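You operate a simulated robot arm through the tools that you are given. There is no shell and no other tool. Be economical: measure what you need, move in short steps, check, and stop when the job is done.

You are at the controls of a simulated robot arm. One attempt, no reset.

Task
Put things in order on the worktop under the wide window. At the end: the clear glass from the worktop under the wide window stands where the clear squash bottle stood; the pink beaker from the worktop under the wide window stands where the beige box (marked "OATS") stood; the beige box from the worktop under the wide window stands on top of the purple book (marked "TIDES"); the white bun from the worktop under the wide window stands where the clear glass stood; the clear squash bottle stands where the pink beaker stood; whatever was shut is shut again. Leave all else as you found it, and nothing knocked over.

Only the result counts: the job must be done as asked and must still hold three seconds after the hand-in. Knocking over, shifting, dropping, spilling or breaking anything else fails it.

Robot
A 7-joint arm with a two-finger parallel gripper, fixed in place. Base frame: the origin is at the foot of the arm, x ahead of it, y to its left, z up; the work surface is at about z = 91. Lengths are in cm, angles in degrees, forces in N, time in s.
With the tool pointing down near the work surface it reaches from about 24 to 68 cm from the base axis. Its first joint turns from -66.0 to 66.0 degrees. Payload 2.4 kg.
The tool frame sits at the grasp point between the pads (the TCP): z along the fingers, y along the line on which they close. The tips reach 3 cm beyond it. The gripper opens to 9.4 cm. The fingers are 2.8 cm wide and 1 cm thick; the gripper's body (5 by 9.6 cm) begins 5.5 cm behind the TCP.
Orientation is that of the tool frame in the base frame, as a unit quaternion [w, x, y, z]. With the fingers straight down and closing along the base's y, the tool's x points along the base's -x, its y along +y and its z along -z.

Tools
- The arm moves only by the tool nudge_tool. Its argument "targets" is a list of rows, each a list of 7 numbers: the finger opening in cm, from 0 to 9.4, then the shift along the tool's x, y, z in units of 200 mm (1.0 is 200 mm), then the turn, a rotation vector about the tool's x, y, z in units of 180 degrees (1.0 is 180 degrees). In form: [[claw, dx, dy, dz, wx, wy, wz], ...]. A call has 1 to 20 rows; each row is the pose to reach, as a shift and turn from the pose commanded when the call began, along the tool's axes at that moment. A call with a number of a shift or a turn outside -1 to 1 is refused whole. Rows are played at 5 a second. More than 5 cm and 8.6 degrees between two rows, or a gripper value outside its range, and nothing of the call is played. Where a pose cannot be reached the arm comes as near as it can. A force on the tool above 40 N (or 10 N above the force at the start of the call, whichever is more), or a blocked arm, ends the call early, and 0.2 s more pass. The fingers move at their own pace (about 15.3 cm/s each) and stop on an object; they squeeze with about 43 N. The grip force told is the motor's: it shows also when the fingers shut on nothing. Time passes only in rows, and 0.2 s behind the last, so rows that repeat a pose let the fingers close. The reply holds the time, the measured pose of the TCP, the force on the tool along the base axes, the opening and the grip force, in the units named above and with some noise.
- Cameras (640 x 400 px; columns grow to the right, rows downward): "scene" is fixed at [4.36, 46.75, 144.26]; the picture's right is [-0.61, -0.79, 0.00], its down [-0.42, 0.33, -0.85] and it looks along [0.67, -0.52, -0.53] (base axes); focal length 219 px, centre (320, 200). "wrist" rides on the gripper at [7.6, 1.4, -10.2] in the tool frame; the picture's right is [-0.18, 0.98, 0.00], its down [-0.75, -0.14, -0.64] and it looks along [-0.63, -0.12, 0.77] (tool axes); focal length 243 px, centre (320, 200). There is no depth. A picture from a camera that has moved, and an enlarged one, comes with that camera's place and axes in the base frame and with its lens. The place of the scene camera against the robot may be out by one fixed shift of up to 2.5 cm in any direction.
- get_image(camera): a new picture of that camera. The clock stands still meanwhile.
- inspect(camera, box): a new picture of the part [left, top, right, bottom] of that camera's present view, enlarged. The clock stands still meanwhile.
- sign_off(): hands the job in; it is judged then, once.

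Work in short steps. Places have to be worked out from the pictures, the camera data and where the tool is seen: move nearer, look again, correct. Check each grasp and each placing, and mend what went wrong. You have 120 turns and 64 pictures in all, those below and enlarged ones among them. Open the gripper and draw the arm clear of the work before you hand the job in, unless the task says otherwise; then end with one line.

The tools are called by a JSON object that holds its "fn" and its "kwargs". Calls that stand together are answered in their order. nudge_tool: Moves the arm, as the interface text tells. Its arguments: {"type":"object","properties":{"targets":{"type":"array","items":{"type":"array","items":{"type":"number"}}}},"required":["targets"]} The other tools are called the same way: get_image (camera) takes a picture; inspect (camera, box) takes an enlarged picture of a part of a camera's view; sign_off () hands the job in.

At the start:

```text
time: 0.0
tool_pos: [27.45, 30.63, 129.96]
tcp_rot: [0.0, 0.0, 1.0, -0.001]
ft_force: [0.1, 0.6, -0.3]
gripper_width: 9.42
grip_force: 0.0
```

scene: 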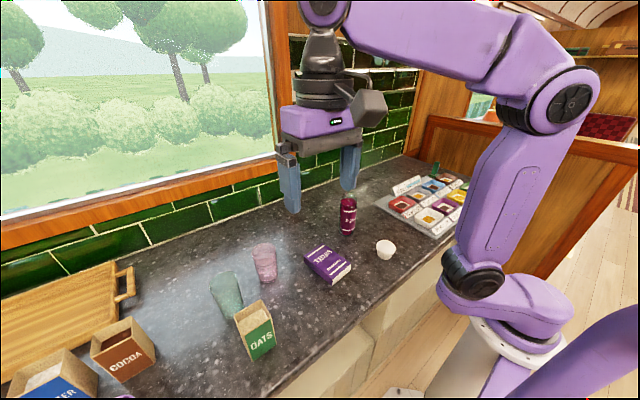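
wrist: 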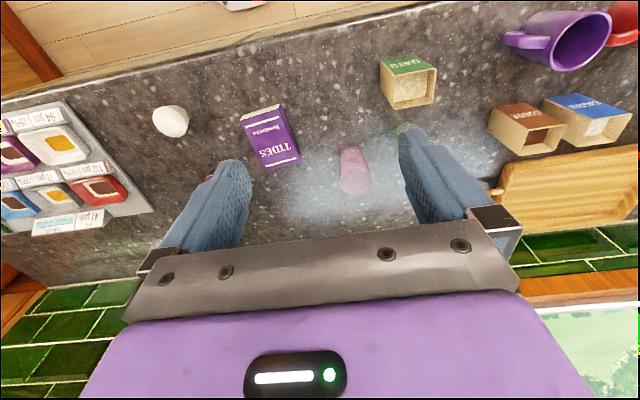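

The pictures show the beaker, glass, box, book, bun and bottle in a rough cluster. I'll enlarge the scene to get precise outlines.

{"fn": "inspect", "kwargs": {"camera": "scene", "box": [190, 170, 430, 370]}}

{"fn": "inspect", "kwargs": {"camera": "wrist", "box": [130, 30, 450, 230]}}

```text
2.00 times, centred on (310, 270) of scene
camera zoom: at [4.36, 46.75, 144.26], right [-0.61, -0.79, 0.0], down [-0.42, 0.33, -0.85], along [0.67, -0.52, -0.53], focal length 438 px, centre (340, 60)
```

zoom: 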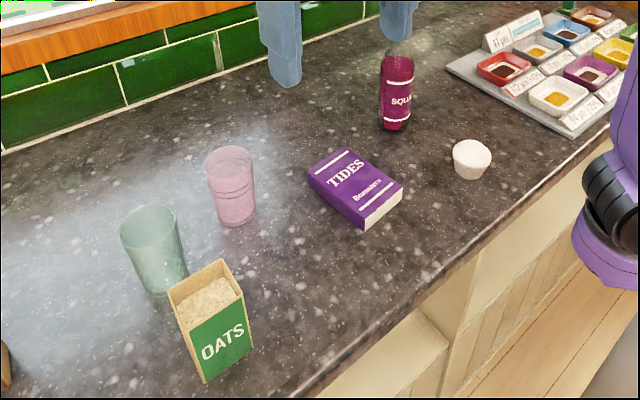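

```text
2.00 times, centred on (290, 130) of wrist
camera zoom: at [19.72, 32.19, 140.23], right [0.18, 0.98, 0.0], down [0.75, -0.14, 0.64], along [0.63, -0.12, -0.77], focal length 485 px, centre (380, 340)
```

zoom: 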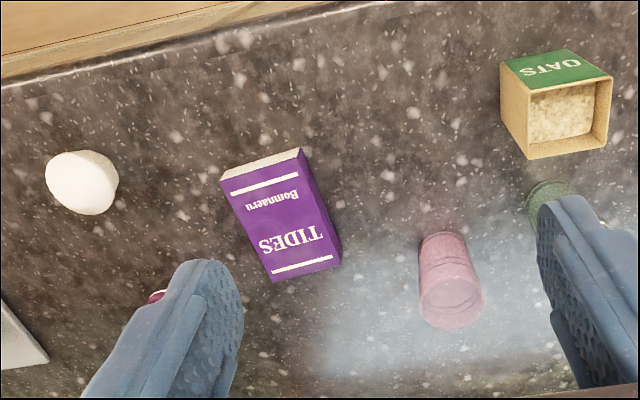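

The box appears to be at about x 30–35, y 41–47, 10.7 tall, and the book near (41, 17). I'll move above and short of the book for a clearer measurement.

{"fn": "nudge_tool", "kwargs": {"targets": [[9.4, 0, -0.19, 0.1, 0, 0, 0], [9.4, 0, -0.38, 0.2, 0, 0, 0], [9.4, 0, -0.57, 0.3, 0, 0, 0], [9.4, 0, -0.755, 0.4, 0, 0, 0], [9.4, 0, -0.755, 0.4, 0, 0, 0]]}}

{"fn": "get_image", "kwargs": {"camera": "wrist"}}

{"fn": "get_image", "kwargs": {"camera": "scene"}}

```text
time: 1.2
tool_pos: [27.56, 15.43, 121.92]
tcp_rot: [0.0, -0.001, 1.0, 0.0]
ft_force: [0.6, 0.5, 0.0]
gripper_width: 9.41
grip_force: 0.1
```

```text
59 pictures are left
camera wrist: at [19.87, 16.92, 132.07], right [0.18, 0.98, 0.0], down [0.75, -0.14, 0.64], along [0.63, -0.12, -0.77], focal length 243 px, centre (320, 200)
```

wrist: 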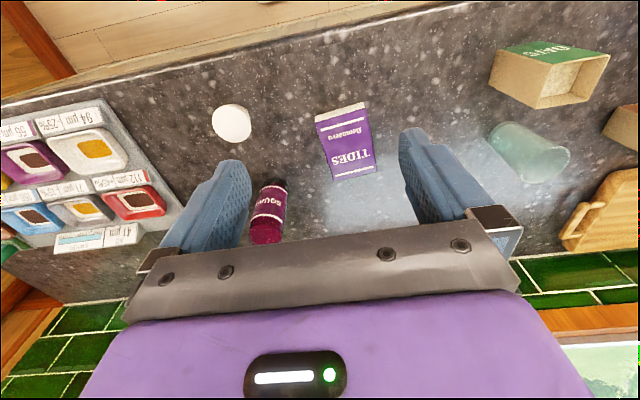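

```text
58 pictures are left
```

scene: 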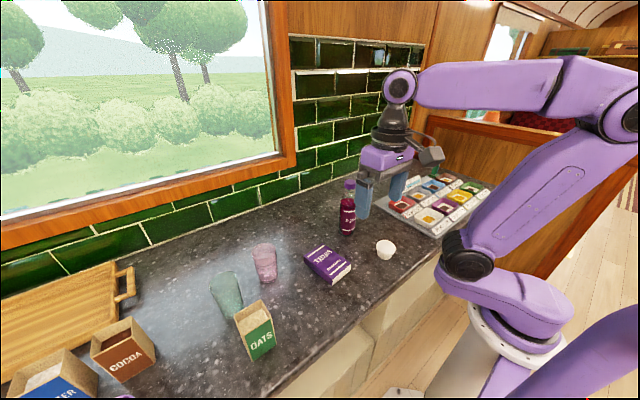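

The book is now in full view between the fingers, so I'll enlarge it together with the bottle and bun.

{"fn": "inspect", "kwargs": {"camera": "wrist", "box": [200, 80, 420, 250]}}

{"fn": "inspect", "kwargs": {"camera": "wrist", "box": [430, 20, 640, 220]}}

{"fn": "inspect", "kwargs": {"camera": "scene", "box": [290, 160, 420, 290]}}

```text
2.35 times, centred on (310, 165) of wrist
camera zoom: at [19.87, 16.92, 132.07], right [0.18, 0.98, 0.0], down [0.75, -0.14, 0.64], along [0.63, -0.12, -0.77], focal length 571 px, centre (344, 282)
```

zoom: 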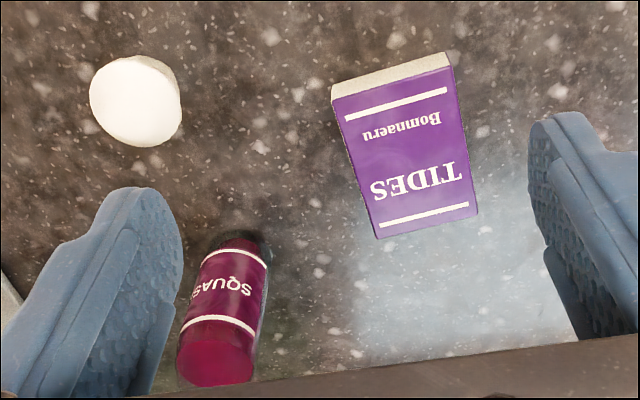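

```text
2.00 times, centred on (535, 120) of wrist
camera zoom: at [19.87, 16.92, 132.07], right [0.18, 0.98, 0.0], down [0.75, -0.14, 0.64], along [0.63, -0.12, -0.77], focal length 485 px, centre (-110, 360)
```

zoom: 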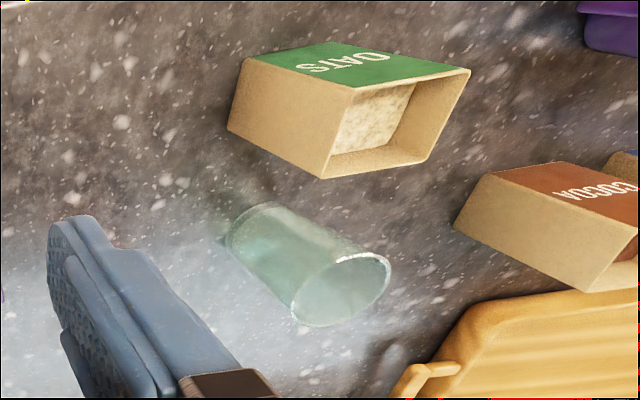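

```text
3.08 times, centred on (355, 225) of scene
camera zoom: at [4.36, 46.75, 144.26], right [-0.61, -0.79, 0.0], down [-0.42, 0.33, -0.85], along [0.67, -0.52, -0.53], focal length 674 px, centre (212, 123)
```

zoom: 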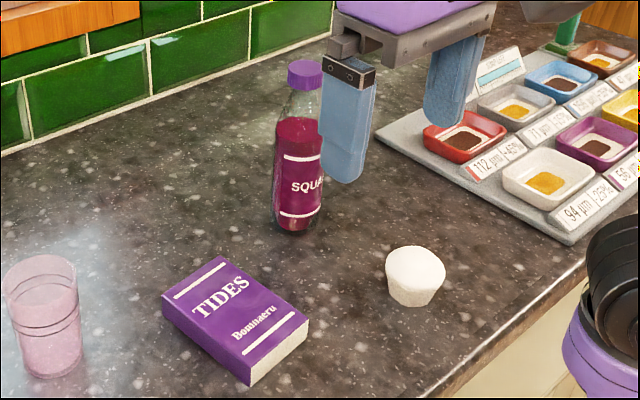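

Book top centres near (40.9, 17.9), about 8×12 and turned about 6°. The box centre is (32.75, 43.9). I'll travel to the box at safe height.

{"fn": "nudge_tool", "kwargs": {"targets": [[9.4, -0.04, 0.24, 0, 0, 0, 0], [9.4, -0.08, 0.48, 0, 0, 0, 0], [9.4, -0.12, 0.72, 0, 0, 0, 0], [9.4, -0.16, 0.96, 0, 0, 0, 0]]}}

{"fn": "nudge_tool", "kwargs": {"targets": [[9.4, -0.04, 0.2, 0.1, 0, 0, 0], [9.4, -0.09, 0.44, 0.15, 0, 0, 0], [9.4, -0.09, 0.44, 0.35, 0, 0, 0], [9.4, -0.09, 0.45, 0.5, 0, 0, 0], [9.4, -0.09, 0.45, 0.5, 0, 0, 0]]}}

{"fn": "get_image", "kwargs": {"camera": "wrist"}}

{"fn": "get_image", "kwargs": {"camera": "scene"}}

```text
time: 2.2
tool_pos: [30.8, 34.66, 122.06]
tcp_rot: [-0.001, 0.0, 1.0, 0.0]
ft_force: [0.2, -0.4, -0.3]
gripper_width: 9.4
grip_force: 0.0
```

```text
time: 3.4
tool_pos: [32.22, 43.8, 112.01]
tcp_rot: [0.001, 0.0, 1.0, -0.001]
ft_force: [0.1, 0.2, -0.5]
gripper_width: 9.38
grip_force: 0.1
```

```text
54 pictures are left
camera wrist: at [24.61, 45.3, 122.18], right [0.18, 0.98, 0.0], down [0.75, -0.14, 0.64], along [0.63, -0.12, -0.77], focal length 243 px, centre (320, 200)
```

wrist: 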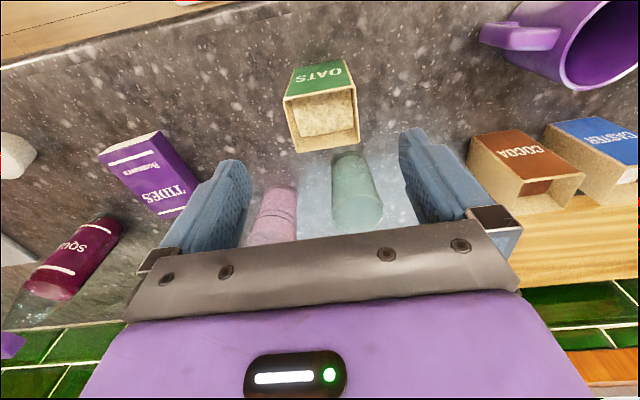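

```text
53 pictures are left
```

scene: 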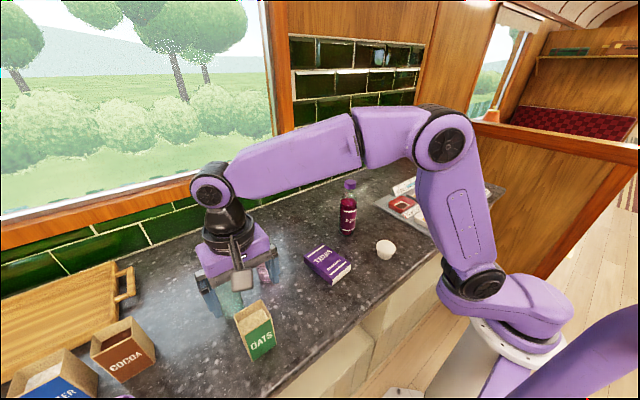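

The box rim centre comes out at (32.8, 44.05). I'll descend to z≈98 and close on it.

{"fn": "nudge_tool", "kwargs": {"targets": [[9.4, -0.03, 0.01, 0.2, 0, 0, 0], [9.4, -0.03, 0.01, 0.4, 0, 0, 0], [9.4, -0.03, 0.01, 0.55, 0, 0, 0], [9.4, -0.03, 0.01, 0.7, 0, 0, 0], [9.4, -0.03, 0.01, 0.7, 0, 0, 0]]}}

{"fn": "get_image", "kwargs": {"camera": "wrist"}}

```text
time: 4.6
tool_pos: [33.06, 43.96, 98.16]
tcp_rot: [-0.001, 0.0, 1.0, 0.0]
ft_force: [0.3, -0.4, 0.4]
gripper_width: 9.39
grip_force: 0.1
```

```text
52 pictures are left
camera wrist: at [25.4, 45.49, 108.35], right [0.18, 0.98, 0.0], down [0.75, -0.14, 0.64], along [0.63, -0.12, -0.77], focal length 243 px, centre (320, 200)
```

wrist: 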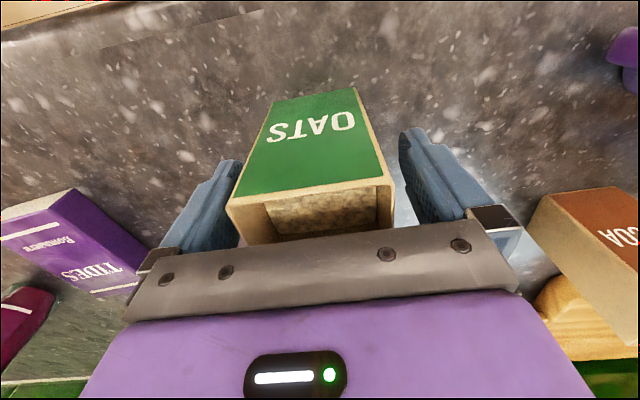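

The box stands centred between the fingers. I'll close gently first, a bit below its width, and see the grip.

{"fn": "nudge_tool", "kwargs": {"targets": [[5.4, 0, 0, 0, 0, 0, 0], [5.4, 0, 0, 0, 0, 0, 0], [5.4, 0, 0, 0, 0, 0, 0]]}}

```text
time: 5.4
tool_pos: [33.13, 43.99, 98.1]
tcp_rot: [0.0, 0.0, 1.0, 0.0]
ft_force: [0.5, -0.1, -0.1]
gripper_width: 6.38
grip_force: 43.2
```

Held at width 6.4 with full grip. Lift straight up and check.

{"fn": "nudge_tool", "kwargs": {"targets": [[5.4, 0, 0, -0.1, 0, 0, 0], [5.4, 0, 0, -0.3, 0, 0, 0], [5.4, 0, 0, -0.5, 0, 0, 0], [5.4, 0, 0, -0.7, 0, 0, 0], [5.4, 0, 0, -0.8, 0, 0, 0]]}}

{"fn": "nudge_tool", "kwargs": {"targets": [[5.4, -0.05, -0.2, 0, 0, 0, 0], [5.4, -0.1, -0.4, 0, 0, 0, 0], [5.4, -0.15, -0.6, 0, 0, 0, 0], [5.4, -0.2, -0.8, 0, 0, 0, 0], [5.4, -0.25, -0.95, 0, 0, 0, 0]]}}

{"fn": "get_image", "kwargs": {"camera": "scene"}}

```text
time: 6.6
tool_pos: [32.98, 44.11, 114.02]
tcp_rot: [0.0, 0.001, 1.0, 0.0]
ft_force: [-0.3, 0.0, -1.0]
gripper_width: 6.38
grip_force: 43.3
```

```text
time: 7.8
tool_pos: [38.16, 25.18, 114.13]
tcp_rot: [0.0, 0.0, 1.0, 0.0]
ft_force: [-0.3, -0.7, -0.6]
gripper_width: 6.38
grip_force: 43.1
```

```text
51 pictures are left
```

scene: 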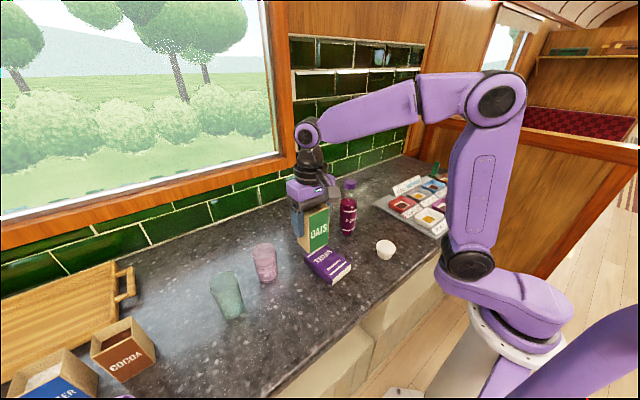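

Box is held upright. Next I'll go above the book centre and lower to just above it.

{"fn": "nudge_tool", "kwargs": {"targets": [[5.4, -0.07, -0.18, 0, 0, 0, 0], [5.4, -0.15, -0.365, 0, 0, 0, 0], [5.4, -0.15, -0.365, 0.2, 0, 0, 0], [5.4, -0.15, -0.365, 0.4, 0, 0, 0], [5.4, -0.15, -0.365, 0.55, 0, 0, 0], [5.4, -0.15, -0.365, 0.6, 0, 0, 0]]}}

{"fn": "inspect", "kwargs": {"camera": "scene", "box": [240, 160, 400, 300]}}

{"fn": "get_image", "kwargs": {"camera": "wrist"}}

```text
time: 9.2
tool_pos: [41.18, 17.81, 102.19]
tcp_rot: [0.001, 0.001, 1.0, 0.0]
ft_force: [-0.1, 0.6, -2.6]
gripper_width: 6.36
grip_force: 43.0
```

```text
2.86 times, centred on (320, 230) of scene
camera zoom: at [4.36, 46.75, 144.25], right [-0.61, -0.79, 0.0], down [-0.42, 0.33, -0.85], along [0.67, -0.52, -0.53], focal length 626 px, centre (320, 114)
```

zoom: 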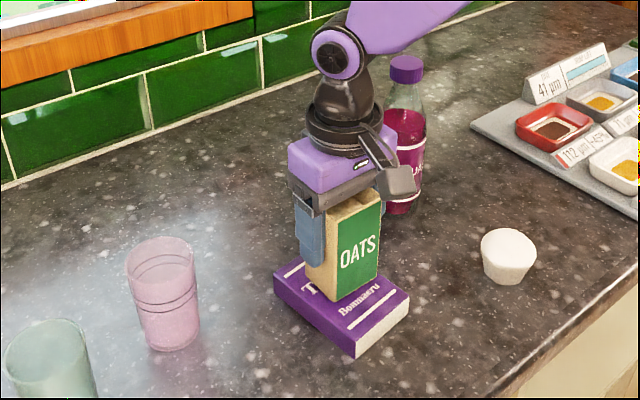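

```text
49 pictures are left
camera wrist: at [33.4, 19.28, 112.36], right [0.18, 0.98, 0.0], down [0.75, -0.14, 0.64], along [0.63, -0.12, -0.77], focal length 243 px, centre (320, 200)
```

wrist: 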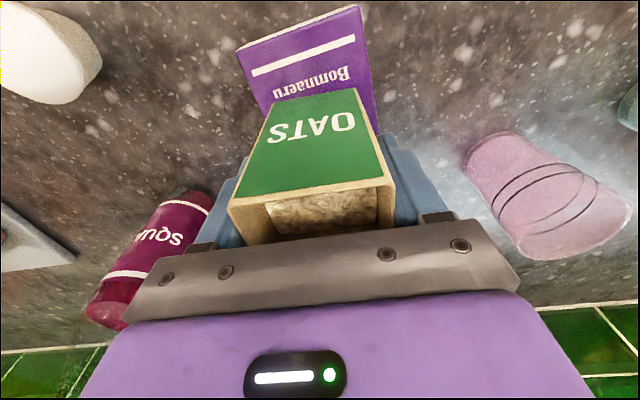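

Well centred over the book. I'll lower in small steps, watching force.

{"fn": "nudge_tool", "kwargs": {"targets": [[5.4, 0, 0, 0.02, 0, 0, 0], [5.4, 0, 0, 0.04, 0, 0, 0], [5.4, 0, 0, 0.05, 0, 0, 0], [5.4, 0, 0, 0.06, 0, 0, 0]]}}

```text
time: 10.3
tool_pos: [41.11, 17.78, 101.06]
tcp_rot: [0.002, 0.0, 1.0, 0.002]
ft_force: [-3.3, -0.8, 10.7]
gripper_width: 6.38
grip_force: 42.9
stopped in row 4: the force on the tool passed its limit (the readings are from after the stop); the commanded pose is now the measured one
```

Contact at z≈101.1. I'll release and then rise straight up.

{"fn": "nudge_tool", "kwargs": {"targets": [[7.5, 0, 0, 0, 0, 0, 0], [8.5, 0, 0, 0, 0, 0, 0], [8.5, 0, 0, -0.05, 0, 0, 0], [9.0, 0, 0, -0.2, 0, 0, 0], [9.4, 0, 0, -0.4, 0, 0, 0], [9.4, 0, 0, -0.6, 0, 0, 0]]}}

{"fn": "inspect", "kwargs": {"camera": "scene", "box": [240, 160, 400, 300]}}

{"fn": "get_image", "kwargs": {"camera": "wrist"}}

```text
time: 11.7
tool_pos: [40.93, 17.87, 113.11]
tcp_rot: [0.002, 0.0, 1.0, 0.0]
ft_force: [0.2, 0.4, 1.0]
gripper_width: 9.42
grip_force: 0.1
```

```text
2.86 times, centred on (320, 230) of scene
camera zoom: at [4.36, 46.75, 144.26], right [-0.61, -0.79, 0.0], down [-0.42, 0.33, -0.85], along [0.67, -0.52, -0.53], focal length 626 px, centre (320, 114)
```

zoom: 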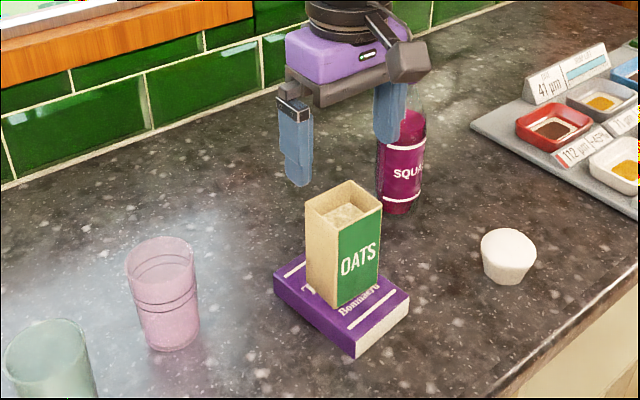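

```text
47 pictures are left
camera wrist: at [33.18, 19.3, 123.36], right [0.18, 0.98, 0.0], down [0.75, -0.14, 0.64], along [0.63, -0.12, -0.76], focal length 243 px, centre (320, 200)
```

wrist: 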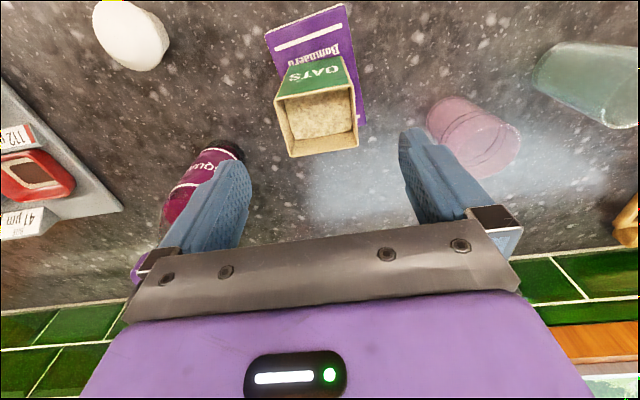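

Box sits squarely on the book. Next the pink beaker: I'll move so it's in front of the wrist camera.

{"fn": "nudge_tool", "kwargs": {"targets": [[9.4, 0.05, 0.15, -0.15, 0, 0, 0], [9.4, 0.1, 0.35, -0.15, 0, 0, 0], [9.4, 0.15, 0.57, -0.15, 0, 0, 0], [9.4, 0.2, 0.78, -0.15, 0, 0, 0], [9.4, 0.2, 0.78, -0.15, 0, 0, 0]]}}

{"fn": "inspect", "kwargs": {"camera": "wrist", "box": [210, 50, 530, 250]}}

```text
time: 12.9
tool_pos: [36.98, 33.17, 116.22]
tcp_rot: [0.002, 0.001, 1.0, 0.001]
ft_force: [0.2, -0.4, 0.4]
gripper_width: 9.38
grip_force: 0.0
```

```text
2.00 times, centred on (370, 150) of wrist
camera zoom: at [29.3, 34.61, 126.3], right [0.18, 0.98, 0.0], down [0.75, -0.14, 0.64], along [0.63, -0.12, -0.76], focal length 485 px, centre (220, 300)
```

zoom: 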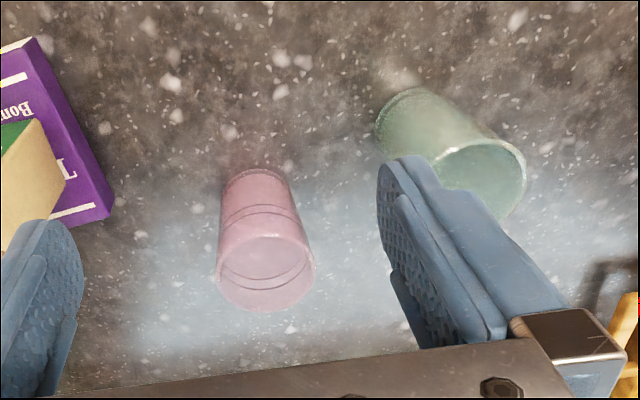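

The beaker centre works out at about (47.9, 34.0), rim at z≈102. I'll move above it and look before grasping.

{"fn": "nudge_tool", "kwargs": {"targets": [[9.4, -0.2, 0.015, 0, 0, 0, 0], [9.4, -0.4, 0.03, 0, 0, 0, 0], [9.4, -0.545, 0.04, 0, 0, 0, 0], [9.4, -0.545, 0.04, 0.2, 0, 0, 0], [9.4, -0.545, 0.04, 0.35, 0, 0, 0], [9.4, -0.545, 0.04, 0.35, 0, 0, 0]]}}

{"fn": "get_image", "kwargs": {"camera": "wrist"}}

```text
time: 14.3
tool_pos: [48.01, 33.97, 109.31]
tcp_rot: [0.002, 0.0, 1.0, 0.001]
ft_force: [1.1, -0.4, 0.8]
gripper_width: 9.42
grip_force: 0.0
```

```text
45 pictures are left
camera wrist: at [40.17, 35.47, 119.44], right [0.18, 0.98, 0.0], down [0.75, -0.14, 0.65], along [0.63, -0.12, -0.76], focal length 243 px, centre (320, 200)
```

wrist: 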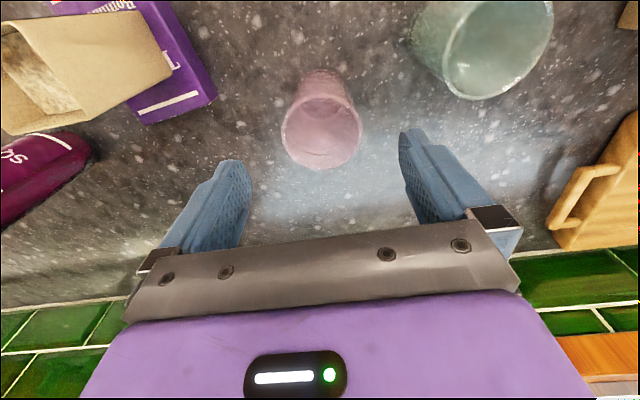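

The rim centre checks out at (47.9, 34.05). I'll descend to z≈98 and close.

{"fn": "nudge_tool", "kwargs": {"targets": [[9.4, 0, 0.004, 0.2, 0, 0, 0], [9.4, 0, 0.004, 0.4, 0, 0, 0], [9.4, 0, 0.004, 0.565, 0, 0, 0], [9.4, 0, 0.004, 0.565, 0, 0, 0], [5.0, 0, 0.004, 0.565, 0, 0, 0], [5.0, 0, 0.004, 0.565, 0, 0, 0], [5.0, 0, 0.004, 0.565, 0, 0, 0]]}}

```text
time: 15.9
tool_pos: [48.05, 34.26, 97.64]
tcp_rot: [0.002, -0.001, 1.0, 0.001]
ft_force: [-0.3, 0.3, -0.4]
gripper_width: 6.49
grip_force: 42.7
```

Beaker held at 6.5. Lift and carry to the box's old place (32.8, 44.0).

{"fn": "nudge_tool", "kwargs": {"targets": [[5.0, 0, 0, -0.1, 0, 0, 0], [5.0, 0, 0, -0.3, 0, 0, 0], [5.0, 0, 0, -0.5, 0, 0, 0], [5.0, 0, 0, -0.7, 0, 0, 0], [5.0, 0, 0, -0.85, 0, 0, 0], [5.0, 0.2, 0.12, -0.85, 0, 0, 0], [5.0, 0.4, 0.24, -0.85, 0, 0, 0], [5.0, 0.6, 0.37, -0.85, 0, 0, 0], [5.0, 0.76, 0.487, -0.85, 0, 0, 0], [5.0, 0.76, 0.487, -0.85, 0, 0, 0]]}}

{"fn": "get_image", "kwargs": {"camera": "scene"}}

```text
time: 18.1
tool_pos: [32.85, 43.97, 114.99]
tcp_rot: [0.003, 0.0, 1.0, 0.002]
ft_force: [0.5, 0.9, 0.4]
gripper_width: 5.01
grip_force: 0.0
```

```text
44 pictures are left
```

scene: 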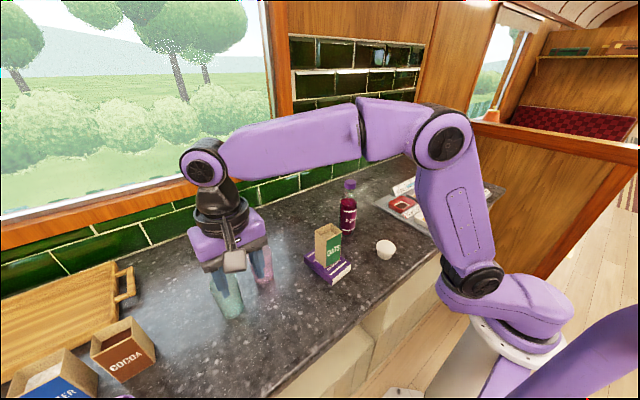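

The grip slipped: width is now 5.0 with no force. I'll check that the beaker still stands.

{"fn": "inspect", "kwargs": {"camera": "scene", "box": [180, 220, 340, 330]}}

{"fn": "get_image", "kwargs": {"camera": "wrist"}}

```text
3.64 times, centred on (260, 275) of scene
camera zoom: at [4.36, 46.75, 144.26], right [-0.61, -0.79, 0.0], down [-0.42, 0.33, -0.85], along [0.67, -0.52, -0.53], focal length 797 px, centre (538, -73)
```

zoom: 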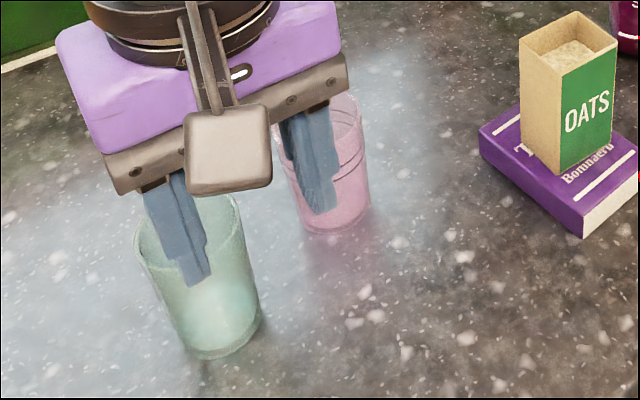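

```text
42 pictures are left
camera wrist: at [24.99, 45.44, 125.07], right [0.18, 0.98, 0.0], down [0.75, -0.14, 0.65], along [0.63, -0.12, -0.76], focal length 243 px, centre (320, 200)
```

wrist: 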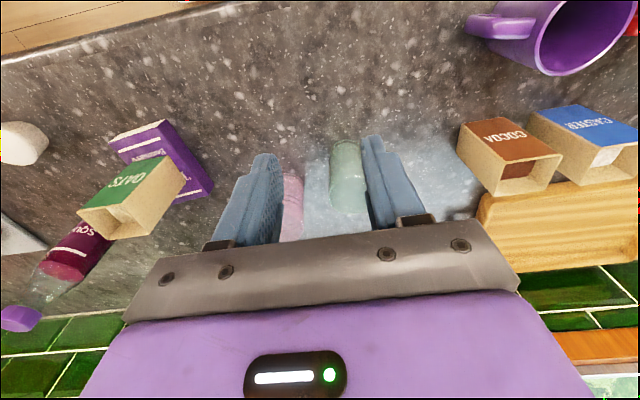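

The beaker still stands upright. I'll return above it, opening up, and re-measure before trying again with a slower lift.

{"fn": "nudge_tool", "kwargs": {"targets": [[9.4, -0.16, -0.117, 0, 0, 0, 0], [9.4, -0.36, -0.237, 0, 0, 0, 0], [9.4, -0.56, -0.36, 0, 0, 0, 0], [9.4, -0.76, -0.497, 0, 0, 0, 0], [9.4, -0.76, -0.497, 0.2, 0, 0, 0], [9.4, -0.76, -0.497, 0.28, 0, 0, 0], [9.4, -0.76, -0.497, 0.28, 0, 0, 0]]}}

{"fn": "inspect", "kwargs": {"camera": "wrist", "box": [230, 40, 420, 240]}}

{"fn": "inspect", "kwargs": {"camera": "scene", "box": [190, 220, 340, 330]}}

```text
time: 19.7
tool_pos: [48.01, 33.78, 109.39]
tcp_rot: [0.002, 0.001, 1.0, 0.001]
ft_force: [0.0, -0.4, 0.4]
gripper_width: 9.42
grip_force: 0.1
```

```text
2.00 times, centred on (325, 140) of wrist
camera zoom: at [40.22, 35.26, 119.49], right [0.18, 0.98, 0.0], down [0.75, -0.14, 0.65], along [0.63, -0.12, -0.76], focal length 485 px, centre (310, 320)
```

zoom: 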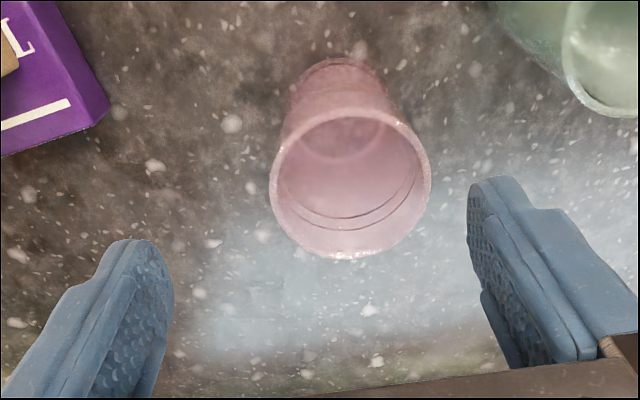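

```text
3.64 times, centred on (265, 275) of scene
camera zoom: at [4.36, 46.75, 144.26], right [-0.61, -0.79, 0.0], down [-0.42, 0.33, -0.85], along [0.67, -0.52, -0.53], focal length 797 px, centre (520, -73)
```

zoom: 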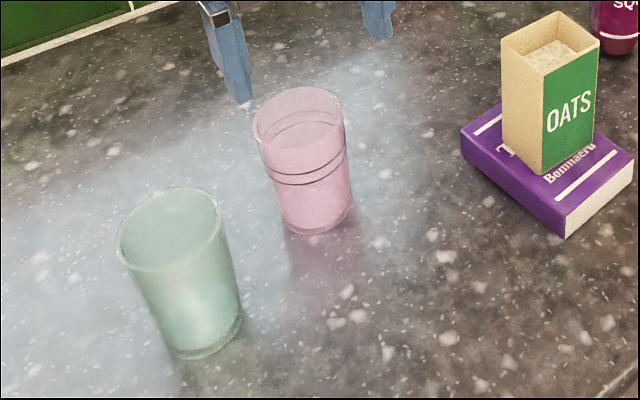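

The beaker slid about 1.2 cm to y≈35.3 but stands; its original place (47.9, 34.05) is recorded. I'll re-grasp and lift slowly, checking the grip.

{"fn": "nudge_tool", "kwargs": {"targets": [[9.0, 0, 0.074, 0.0, 0, 0, 0], [8.8, 0, 0.074, 0.2, 0, 0, 0], [8.8, 0, 0.074, 0.4, 0, 0, 0], [8.8, 0, 0.074, 0.595, 0, 0, 0], [8.8, 0, 0.074, 0.595, 0, 0, 0], [0, 0, 0.074, 0.595, 0, 0, 0], [0, 0, 0.074, 0.595, 0, 0, 0], [0, 0, 0.074, 0.595, 0, 0, 0], [0, 0, 0.074, 0.595, 0, 0, 0]]}}

{"fn": "nudge_tool", "kwargs": {"targets": [[0, 0, 0, -0.01, 0, 0, 0], [0, 0, 0, -0.02, 0, 0, 0], [0, 0, 0, -0.03, 0, 0, 0], [0, 0, 0, -0.04, 0, 0, 0], [0, 0, 0, -0.05, 0, 0, 0]]}}

{"fn": "inspect", "kwargs": {"camera": "scene", "box": [190, 220, 340, 330]}}

```text
time: 21.7
tool_pos: [48.03, 35.66, 97.29]
tcp_rot: [0.003, 0.0, 1.0, 0.001]
ft_force: [0.1, -0.3, -0.7]
gripper_width: 6.39
grip_force: 43.0
```

```text
time: 22.9
tool_pos: [48.02, 35.49, 98.45]
tcp_rot: [0.002, 0.0, 1.0, 0.002]
ft_force: [0.5, 0.4, -0.1]
gripper_width: 6.42
grip_force: 42.5
```

```text
3.64 times, centred on (265, 275) of scene
camera zoom: at [4.36, 46.75, 144.25], right [-0.61, -0.79, 0.0], down [-0.42, 0.33, -0.85], along [0.67, -0.52, -0.53], focal length 797 px, centre (520, -73)
```

zoom: 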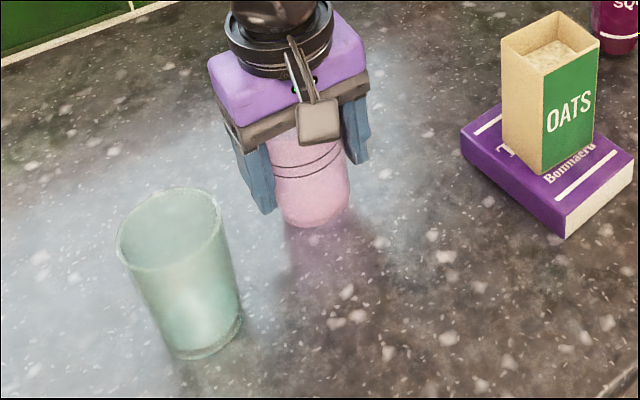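

It seems to be rising. I'll continue slowly and check again.

{"fn": "nudge_tool", "kwargs": {"targets": [[0, 0, 0, -0.02, 0, 0, 0], [0, 0, 0, -0.04, 0, 0, 0], [0, 0, 0, -0.06, 0, 0, 0], [0, 0, 0, -0.08, 0, 0, 0], [0, 0, 0, -0.1, 0, 0, 0]]}}

{"fn": "inspect", "kwargs": {"camera": "scene", "box": [190, 220, 340, 330]}}

```text
time: 24.1
tool_pos: [48.02, 35.48, 100.45]
tcp_rot: [0.002, 0.001, 1.0, 0.001]
ft_force: [-0.7, 0.3, -0.8]
gripper_width: 6.39
grip_force: 42.9
```

```text
3.64 times, centred on (265, 275) of scene
camera zoom: at [4.36, 46.75, 144.25], right [-0.61, -0.79, 0.0], down [-0.42, 0.33, -0.85], along [0.67, -0.52, -0.53], focal length 797 px, centre (520, -73)
```

zoom: 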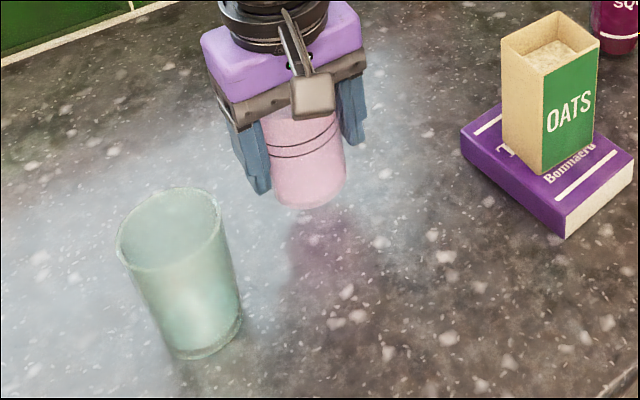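

Lifted cleanly with slow motion. I'll keep going with gentle ramps up to z≈112.

{"fn": "nudge_tool", "kwargs": {"targets": [[0, 0, 0, -0.01, 0, 0, 0], [0, 0, 0, -0.03, 0, 0, 0], [0, 0, 0, -0.06, 0, 0, 0], [0, 0, 0, -0.1, 0, 0, 0], [0, 0, 0, -0.15, 0, 0, 0], [0, 0, 0, -0.2, 0, 0, 0], [0, 0, 0, -0.25, 0, 0, 0], [0, 0, 0, -0.3, 0, 0, 0], [0, 0, 0, -0.35, 0, 0, 0], [0, 0, 0, -0.4, 0, 0, 0], [0, 0, 0, -0.45, 0, 0, 0], [0, 0, 0, -0.5, 0, 0, 0], [0, 0, 0, -0.54, 0, 0, 0], [0, 0, 0, -0.57, 0, 0, 0], [0, 0, 0, -0.58, 0, 0, 0]]}}

{"fn": "nudge_tool", "kwargs": {"targets": [[0, 0.01, 0.005, 0, 0, 0, 0], [0, 0.03, 0.017, 0, 0, 0, 0], [0, 0.07, 0.039, 0, 0, 0, 0], [0, 0.12, 0.067, 0, 0, 0, 0], [0, 0.17, 0.095, 0, 0, 0, 0], [0, 0.22, 0.123, 0, 0, 0, 0], [0, 0.27, 0.151, 0, 0, 0, 0], [0, 0.32, 0.179, 0, 0, 0, 0], [0, 0.37, 0.207, 0, 0, 0, 0], [0, 0.42, 0.235, 0, 0, 0, 0], [0, 0.47, 0.263, 0, 0, 0, 0], [0, 0.52, 0.291, 0, 0, 0, 0], [0, 0.57, 0.319, 0, 0, 0, 0], [0, 0.62, 0.347, 0, 0, 0, 0], [0, 0.67, 0.375, 0, 0, 0, 0], [0, 0.71, 0.397, 0, 0, 0, 0], [0, 0.74, 0.414, 0, 0, 0, 0], [0, 0.755, 0.423, 0, 0, 0, 0], [0, 0.757, 0.425, 0, 0, 0, 0]]}}

{"fn": "get_image", "kwargs": {"camera": "scene"}}

{"fn": "get_image", "kwargs": {"camera": "wrist"}}

```text
time: 27.3
tool_pos: [48.04, 35.45, 111.93]
tcp_rot: [0.002, 0.001, 1.0, 0.001]
ft_force: [0.2, -0.7, -0.6]
gripper_width: 6.41
grip_force: 43.0
```

```text
time: 31.3
tool_pos: [32.79, 44.07, 111.89]
tcp_rot: [0.001, 0.0, 1.0, 0.001]
ft_force: [0.2, 0.3, -0.3]
gripper_width: 6.4
grip_force: 42.8
```

```text
37 pictures are left
```

scene: 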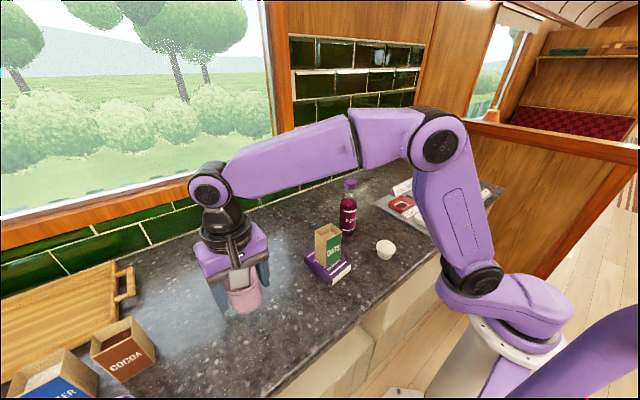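

```text
36 pictures are left
camera wrist: at [25.1, 45.48, 122.1], right [0.18, 0.98, 0.0], down [0.75, -0.14, 0.64], along [0.63, -0.12, -0.76], focal length 243 px, centre (320, 200)
```

wrist: 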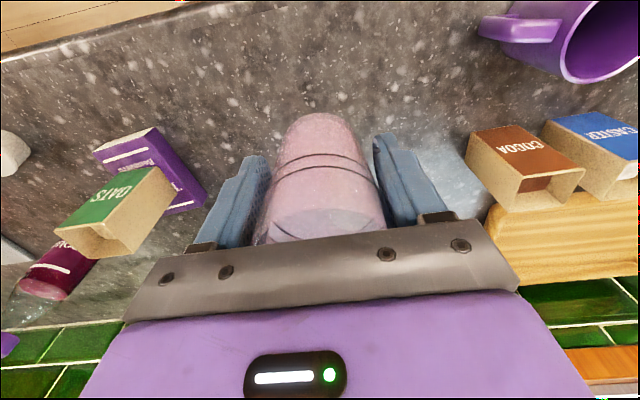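

Held fine. Lower gently to just above the surface.

{"fn": "nudge_tool", "kwargs": {"targets": [[0, 0, 0, 0.01, 0, 0, 0], [0, 0, 0, 0.03, 0, 0, 0], [0, 0, 0, 0.07, 0, 0, 0], [0, 0, 0, 0.13, 0, 0, 0], [0, 0, 0, 0.19, 0, 0, 0], [0, 0, 0, 0.25, 0, 0, 0], [0, 0, 0, 0.31, 0, 0, 0], [0, 0, 0, 0.37, 0, 0, 0], [0, 0, 0, 0.43, 0, 0, 0], [0, 0, 0, 0.49, 0, 0, 0], [0, 0, 0, 0.55, 0, 0, 0], [0, 0, 0, 0.6, 0, 0, 0], [0, 0, 0, 0.64, 0, 0, 0], [0, 0, 0, 0.67, 0, 0, 0], [0, 0, 0, 0.69, 0, 0, 0], [0, 0, 0, 0.705, 0, 0, 0]]}}

{"fn": "nudge_tool", "kwargs": {"targets": [[0, 0, 0, 0.01, 0, 0, 0], [0, 0, 0, 0.02, 0, 0, 0], [0, 0, 0, 0.03, 0, 0, 0], [0, 0, 0, 0.035, 0, 0, 0]]}}

{"fn": "inspect", "kwargs": {"camera": "scene", "box": [180, 220, 340, 370]}}

```text
time: 34.7
tool_pos: [32.94, 44.09, 97.83]
tcp_rot: [0.002, -0.001, 1.0, 0.002]
ft_force: [-0.6, 0.2, -1.0]
gripper_width: 6.4
grip_force: 42.2
```

```text
time: 35.7
tool_pos: [32.94, 44.06, 97.27]
tcp_rot: [0.003, 0.0, 1.0, 0.002]
ft_force: [-4.4, -8.2, 26.3]
gripper_width: 6.39
grip_force: 43.1
```

```text
2.67 times, centred on (260, 295) of scene
camera zoom: at [4.32, 46.68, 144.28], right [-0.61, -0.79, 0.0], down [-0.42, 0.33, -0.85], along [0.67, -0.52, -0.53], focal length 584 px, centre (480, -53)
```

zoom: 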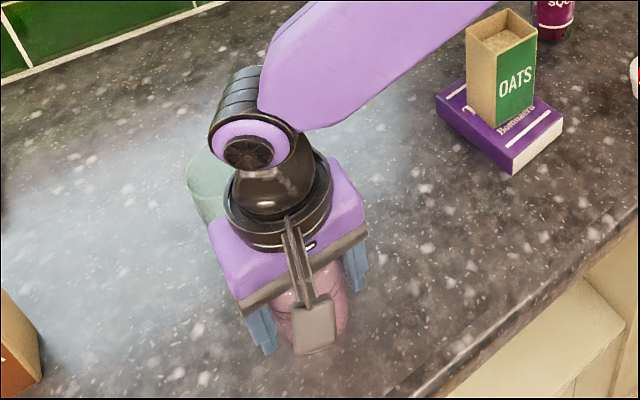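

On the surface (26 N). I'll ease off slightly, open, and rise.

{"fn": "nudge_tool", "kwargs": {"targets": [[0, 0, 0, -0.012, 0, 0, 0], [0, 0, 0, -0.012, 0, 0, 0], [7.2, 0, 0, -0.012, 0, 0, 0], [8.8, 0, 0, -0.012, 0, 0, 0], [9.0, 0, 0, -0.05, 0, 0, 0], [9.2, 0, 0, -0.2, 0, 0, 0], [9.4, 0, 0, -0.4, 0, 0, 0], [9.4, 0, 0, -0.6, 0, 0, 0], [9.4, 0, 0, -0.8, 0, 0, 0]]}}

{"fn": "get_image", "kwargs": {"camera": "wrist"}}

{"fn": "inspect", "kwargs": {"camera": "scene", "box": [180, 220, 340, 370]}}

```text
time: 37.7
tool_pos: [32.91, 44.21, 113.28]
tcp_rot: [0.002, 0.0, 1.0, 0.0]
ft_force: [-0.6, 0.3, 0.1]
gripper_width: 9.39
grip_force: 0.0
```

```text
34 pictures are left
camera wrist: at [25.24, 45.62, 123.34], right [0.18, 0.98, 0.0], down [0.75, -0.14, 0.64], along [0.63, -0.12, -0.76], focal length 243 px, centre (320, 200)
```

wrist: 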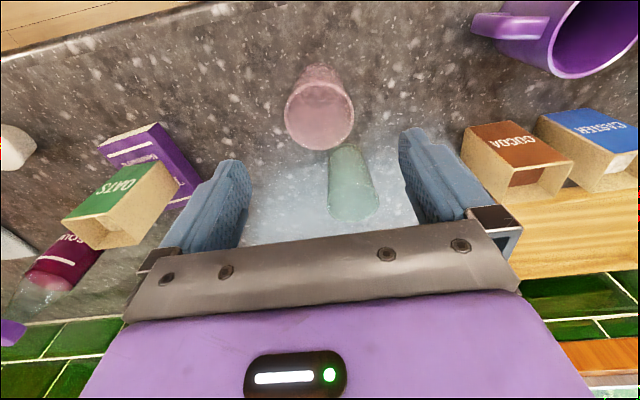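

```text
2.67 times, centred on (260, 295) of scene
camera zoom: at [4.36, 46.75, 144.26], right [-0.61, -0.79, 0.0], down [-0.42, 0.33, -0.85], along [0.67, -0.52, -0.53], focal length 584 px, centre (480, -53)
```

zoom: 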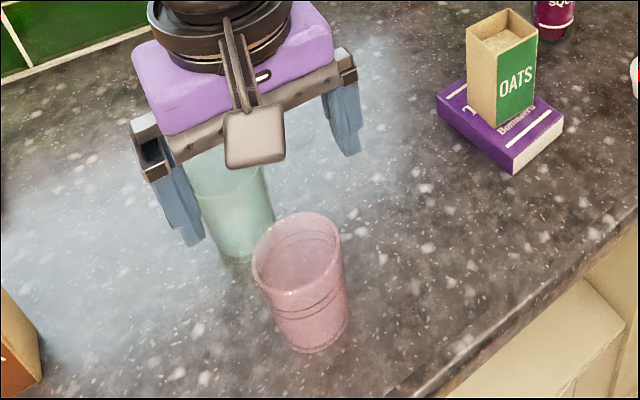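

Beaker is in the box's old place. Now the tall bottle: I'll travel at height to look at it closely.

{"fn": "nudge_tool", "kwargs": {"targets": [[9.4, 0, -0.1, -0.2, 0, 0, 0], [9.4, 0, -0.3, -0.3, 0, 0, 0], [9.4, 0, -0.5, -0.4, 0, 0, 0], [9.4, 0, -0.72, -0.4, 0, 0, 0], [9.4, 0, -0.95, -0.4, 0, 0, 0]]}}

{"fn": "nudge_tool", "kwargs": {"targets": [[9.4, 0, -0.24, 0, 0, 0, 0], [9.4, 0, -0.48, 0, 0, 0, 0], [9.4, 0, -0.72, 0, 0, 0, 0], [9.4, 0, -0.96, 0, 0, 0, 0], [9.4, 0, -0.98, 0, 0, 0, 0]]}}

{"fn": "get_image", "kwargs": {"camera": "wrist"}}

{"fn": "inspect", "kwargs": {"camera": "scene", "box": [300, 160, 400, 250]}}

```text
time: 38.9
tool_pos: [32.5, 24.6, 121.08]
tcp_rot: [0.002, 0.0, 1.0, 0.0]
ft_force: [-0.3, 0.1, -0.1]
gripper_width: 9.39
grip_force: 0.1
```

```text
time: 40.1
tool_pos: [32.6, 5.51, 120.89]
tcp_rot: [0.001, 0.0, 1.0, 0.001]
ft_force: [0.2, 0.3, 0.4]
gripper_width: 9.43
grip_force: 0.0
```

```text
32 pictures are left
camera wrist: at [24.98, 6.96, 131.02], right [0.18, 0.98, 0.0], down [0.75, -0.14, 0.64], along [0.63, -0.12, -0.76], focal length 243 px, centre (320, 200)
```

wrist: 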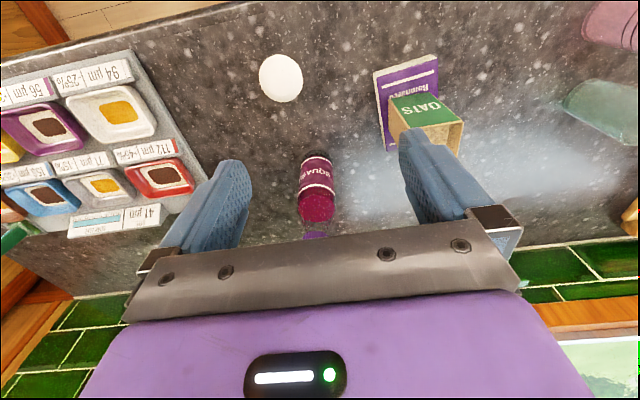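

```text
4.44 times, centred on (350, 205) of scene
camera zoom: at [4.36, 46.75, 144.26], right [-0.61, -0.79, 0.0], down [-0.42, 0.33, -0.85], along [0.67, -0.52, -0.53], focal length 974 px, centre (187, 178)
```

zoom: 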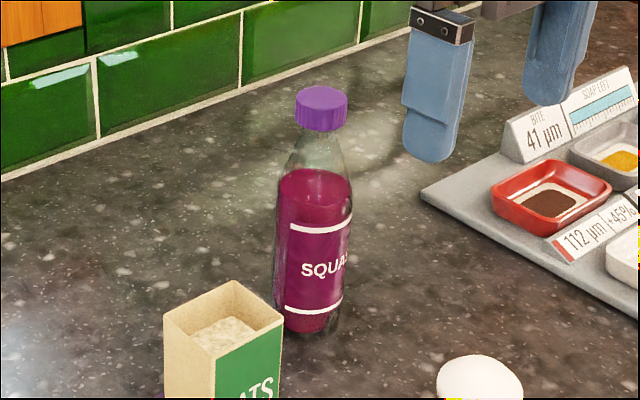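

The bottle stands near (48.2, 2.1), cap at z≈110–112.7, about 3.7 wide. I'll hover above the cap and refine.

{"fn": "nudge_tool", "kwargs": {"targets": [[9.4, -0.2, -0.04, 0, 0, 0, 0], [9.4, -0.4, -0.08, 0, 0, 0, 0], [9.4, -0.6, -0.12, 0, 0, 0, 0], [9.4, -0.78, -0.17, 0, 0, 0, 0], [9.4, -0.78, -0.17, 0.05, 0, 0, 0], [9.4, -0.78, -0.17, 0.05, 0, 0, 0]]}}

{"fn": "get_image", "kwargs": {"camera": "wrist"}}

{"fn": "inspect", "kwargs": {"camera": "scene", "box": [300, 140, 420, 250]}}

```text
time: 41.5
tool_pos: [48.28, 1.94, 120.09]
tcp_rot: [0.002, -0.001, 1.0, 0.001]
ft_force: [0.8, 1.1, -0.4]
gripper_width: 9.39
grip_force: 0.0
```

```text
30 pictures are left
camera wrist: at [40.59, 3.49, 130.22], right [0.18, 0.98, 0.0], down [0.75, -0.14, 0.64], along [0.63, -0.12, -0.76], focal length 243 px, centre (320, 200)
```

wrist: 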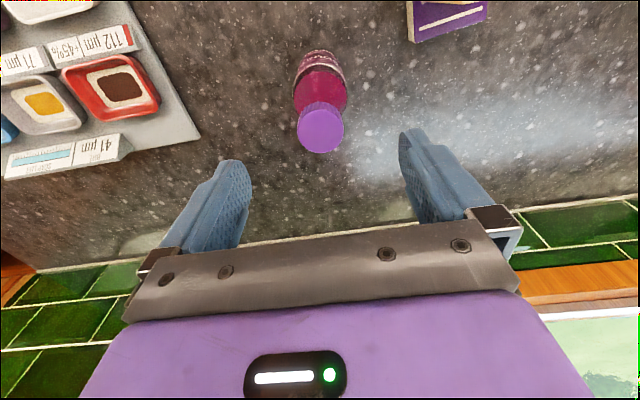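

```text
3.64 times, centred on (360, 195) of scene
camera zoom: at [4.36, 46.75, 144.26], right [-0.61, -0.79, 0.0], down [-0.42, 0.33, -0.85], along [0.67, -0.52, -0.53], focal length 797 px, centre (174, 218)
```

zoom: 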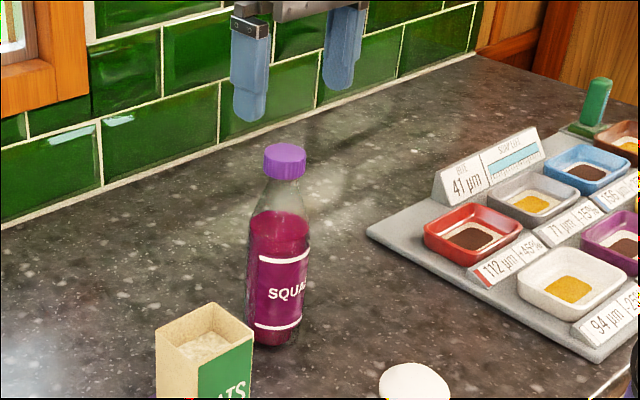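

Cap centre ~(48.35, 2.05). I'll descend so the pads straddle the cap, then close.

{"fn": "nudge_tool", "kwargs": {"targets": [[9.4, 0, 0.005, 0.15, 0, 0, 0], [7.0, 0, 0.005, 0.3, 0, 0, 0], [7.0, 0, 0.005, 0.44, 0, 0, 0], [7.0, 0, 0.005, 0.44, 0, 0, 0], [0, 0, 0.005, 0.44, 0, 0, 0], [0, 0, 0.005, 0.44, 0, 0, 0], [0, 0, 0.005, 0.44, 0, 0, 0], [0, 0, 0.005, 0.44, 0, 0, 0]]}}

{"fn": "inspect", "kwargs": {"camera": "scene", "box": [300, 140, 420, 250]}}

```text
time: 43.3
tool_pos: [48.61, 2.24, 111.32]
tcp_rot: [0.002, 0.0, 1.0, 0.001]
ft_force: [-0.4, -1.2, -0.9]
gripper_width: 3.71
grip_force: 43.0
```

```text
3.64 times, centred on (360, 195) of scene
camera zoom: at [4.36, 46.75, 144.26], right [-0.61, -0.79, 0.0], down [-0.42, 0.33, -0.85], along [0.67, -0.52, -0.53], focal length 797 px, centre (174, 218)
```

zoom: 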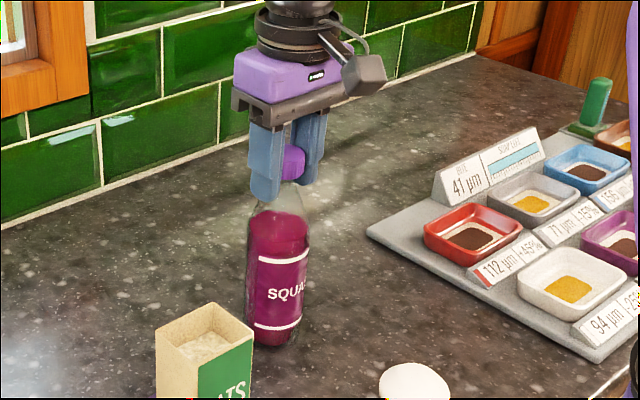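

Gripping the cap (3.71). Slow test lift.

{"fn": "nudge_tool", "kwargs": {"targets": [[0, 0, 0, -0.005, 0, 0, 0], [0, 0, 0, -0.012, 0, 0, 0], [0, 0, 0, -0.02, 0, 0, 0], [0, 0, 0, -0.03, 0, 0, 0], [0, 0, 0, -0.045, 0, 0, 0], [0, 0, 0, -0.06, 0, 0, 0], [0, 0, 0, -0.075, 0, 0, 0]]}}

{"fn": "inspect", "kwargs": {"camera": "scene", "box": [300, 140, 420, 250]}}

```text
time: 44.9
tool_pos: [48.4, 2.0, 112.78]
tcp_rot: [0.002, 0.0, 1.0, 0.001]
ft_force: [-0.8, 0.7, -3.7]
gripper_width: 3.68
grip_force: 43.0
```

```text
3.64 times, centred on (360, 195) of scene
camera zoom: at [4.37, 46.75, 144.25], right [-0.61, -0.79, 0.0], down [-0.42, 0.33, -0.85], along [0.67, -0.52, -0.53], focal length 797 px, centre (174, 218)
```

zoom: 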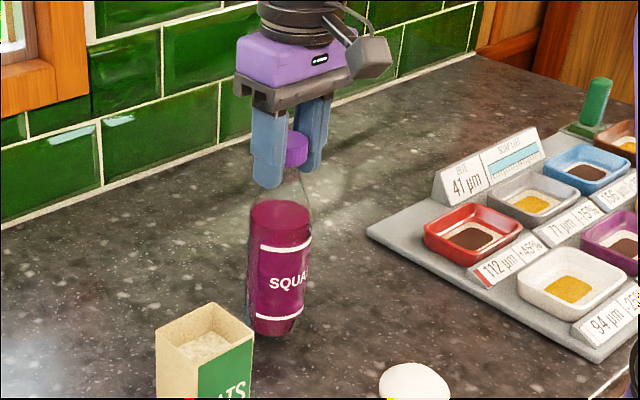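

Lifted with the cap holding (≈0.4 kg). Raise a little more, then carry along y, bowed away from the box.

{"fn": "nudge_tool", "kwargs": {"targets": [[0, 0, 0, -0.01, 0, 0, 0], [0, 0, 0, -0.03, 0, 0, 0], [0, 0, 0, -0.06, 0, 0, 0], [0, 0, 0, -0.1, 0, 0, 0], [0, 0, 0, -0.14, 0, 0, 0], [0, 0, 0, -0.18, 0, 0, 0], [0, 0, 0, -0.21, 0, 0, 0], [0, 0, 0, -0.23, 0, 0, 0], [0, -0.01, 0.005, -0.235, 0, 0, 0], [0, -0.03, 0.015, -0.235, 0, 0, 0], [0, -0.06, 0.035, -0.235, 0, 0, 0], [0, -0.085, 0.06, -0.235, 0, 0, 0], [0, -0.1, 0.09, -0.235, 0, 0, 0], [0, -0.1, 0.12, -0.235, 0, 0, 0], [0, -0.1, 0.14, -0.235, 0, 0, 0], [0, -0.1, 0.15, -0.235, 0, 0, 0]]}}

{"fn": "nudge_tool", "kwargs": {"targets": [[0, 0, 0.01, 0, 0, 0, 0], [0, 0, 0.03, 0, 0, 0, 0], [0, 0, 0.06, 0, 0, 0, 0], [0, 0, 0.1, 0, 0, 0, 0], [0, 0, 0.15, 0, 0, 0, 0], [0, 0, 0.2, 0, 0, 0, 0], [0, 0, 0.25, 0, 0, 0, 0], [0, 0, 0.3, 0, 0, 0, 0], [0, 0, 0.35, 0, 0, 0, 0], [0, 0, 0.4, 0, 0, 0, 0], [0, 0, 0.45, 0, 0, 0, 0], [0, 0, 0.5, 0, 0, 0, 0], [0, 0, 0.55, 0, 0, 0, 0], [0, 0, 0.6, 0, 0, 0, 0], [0, 0, 0.65, 0, 0, 0, 0], [0, 0, 0.69, 0, 0, 0, 0], [0, 0, 0.72, 0, 0, 0, 0], [0, 0, 0.74, 0, 0, 0, 0], [0, 0, 0.75, 0, 0, 0, 0]]}}

{"fn": "get_image", "kwargs": {"camera": "scene"}}

```text
time: 48.3
tool_pos: [50.46, 5.12, 117.54]
tcp_rot: [0.001, -0.001, 1.0, 0.001]
ft_force: [0.5, -0.1, -3.9]
gripper_width: 3.7
grip_force: 42.6
```

```text
time: 52.3
tool_pos: [50.43, 20.18, 117.61]
tcp_rot: [0.002, 0.001, 1.0, 0.0]
ft_force: [1.0, -0.2, -4.5]
gripper_width: 3.7
grip_force: 43.2
```

```text
26 pictures are left
```

scene: 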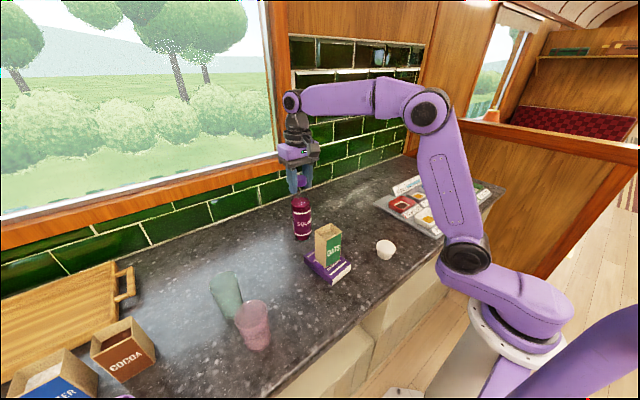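

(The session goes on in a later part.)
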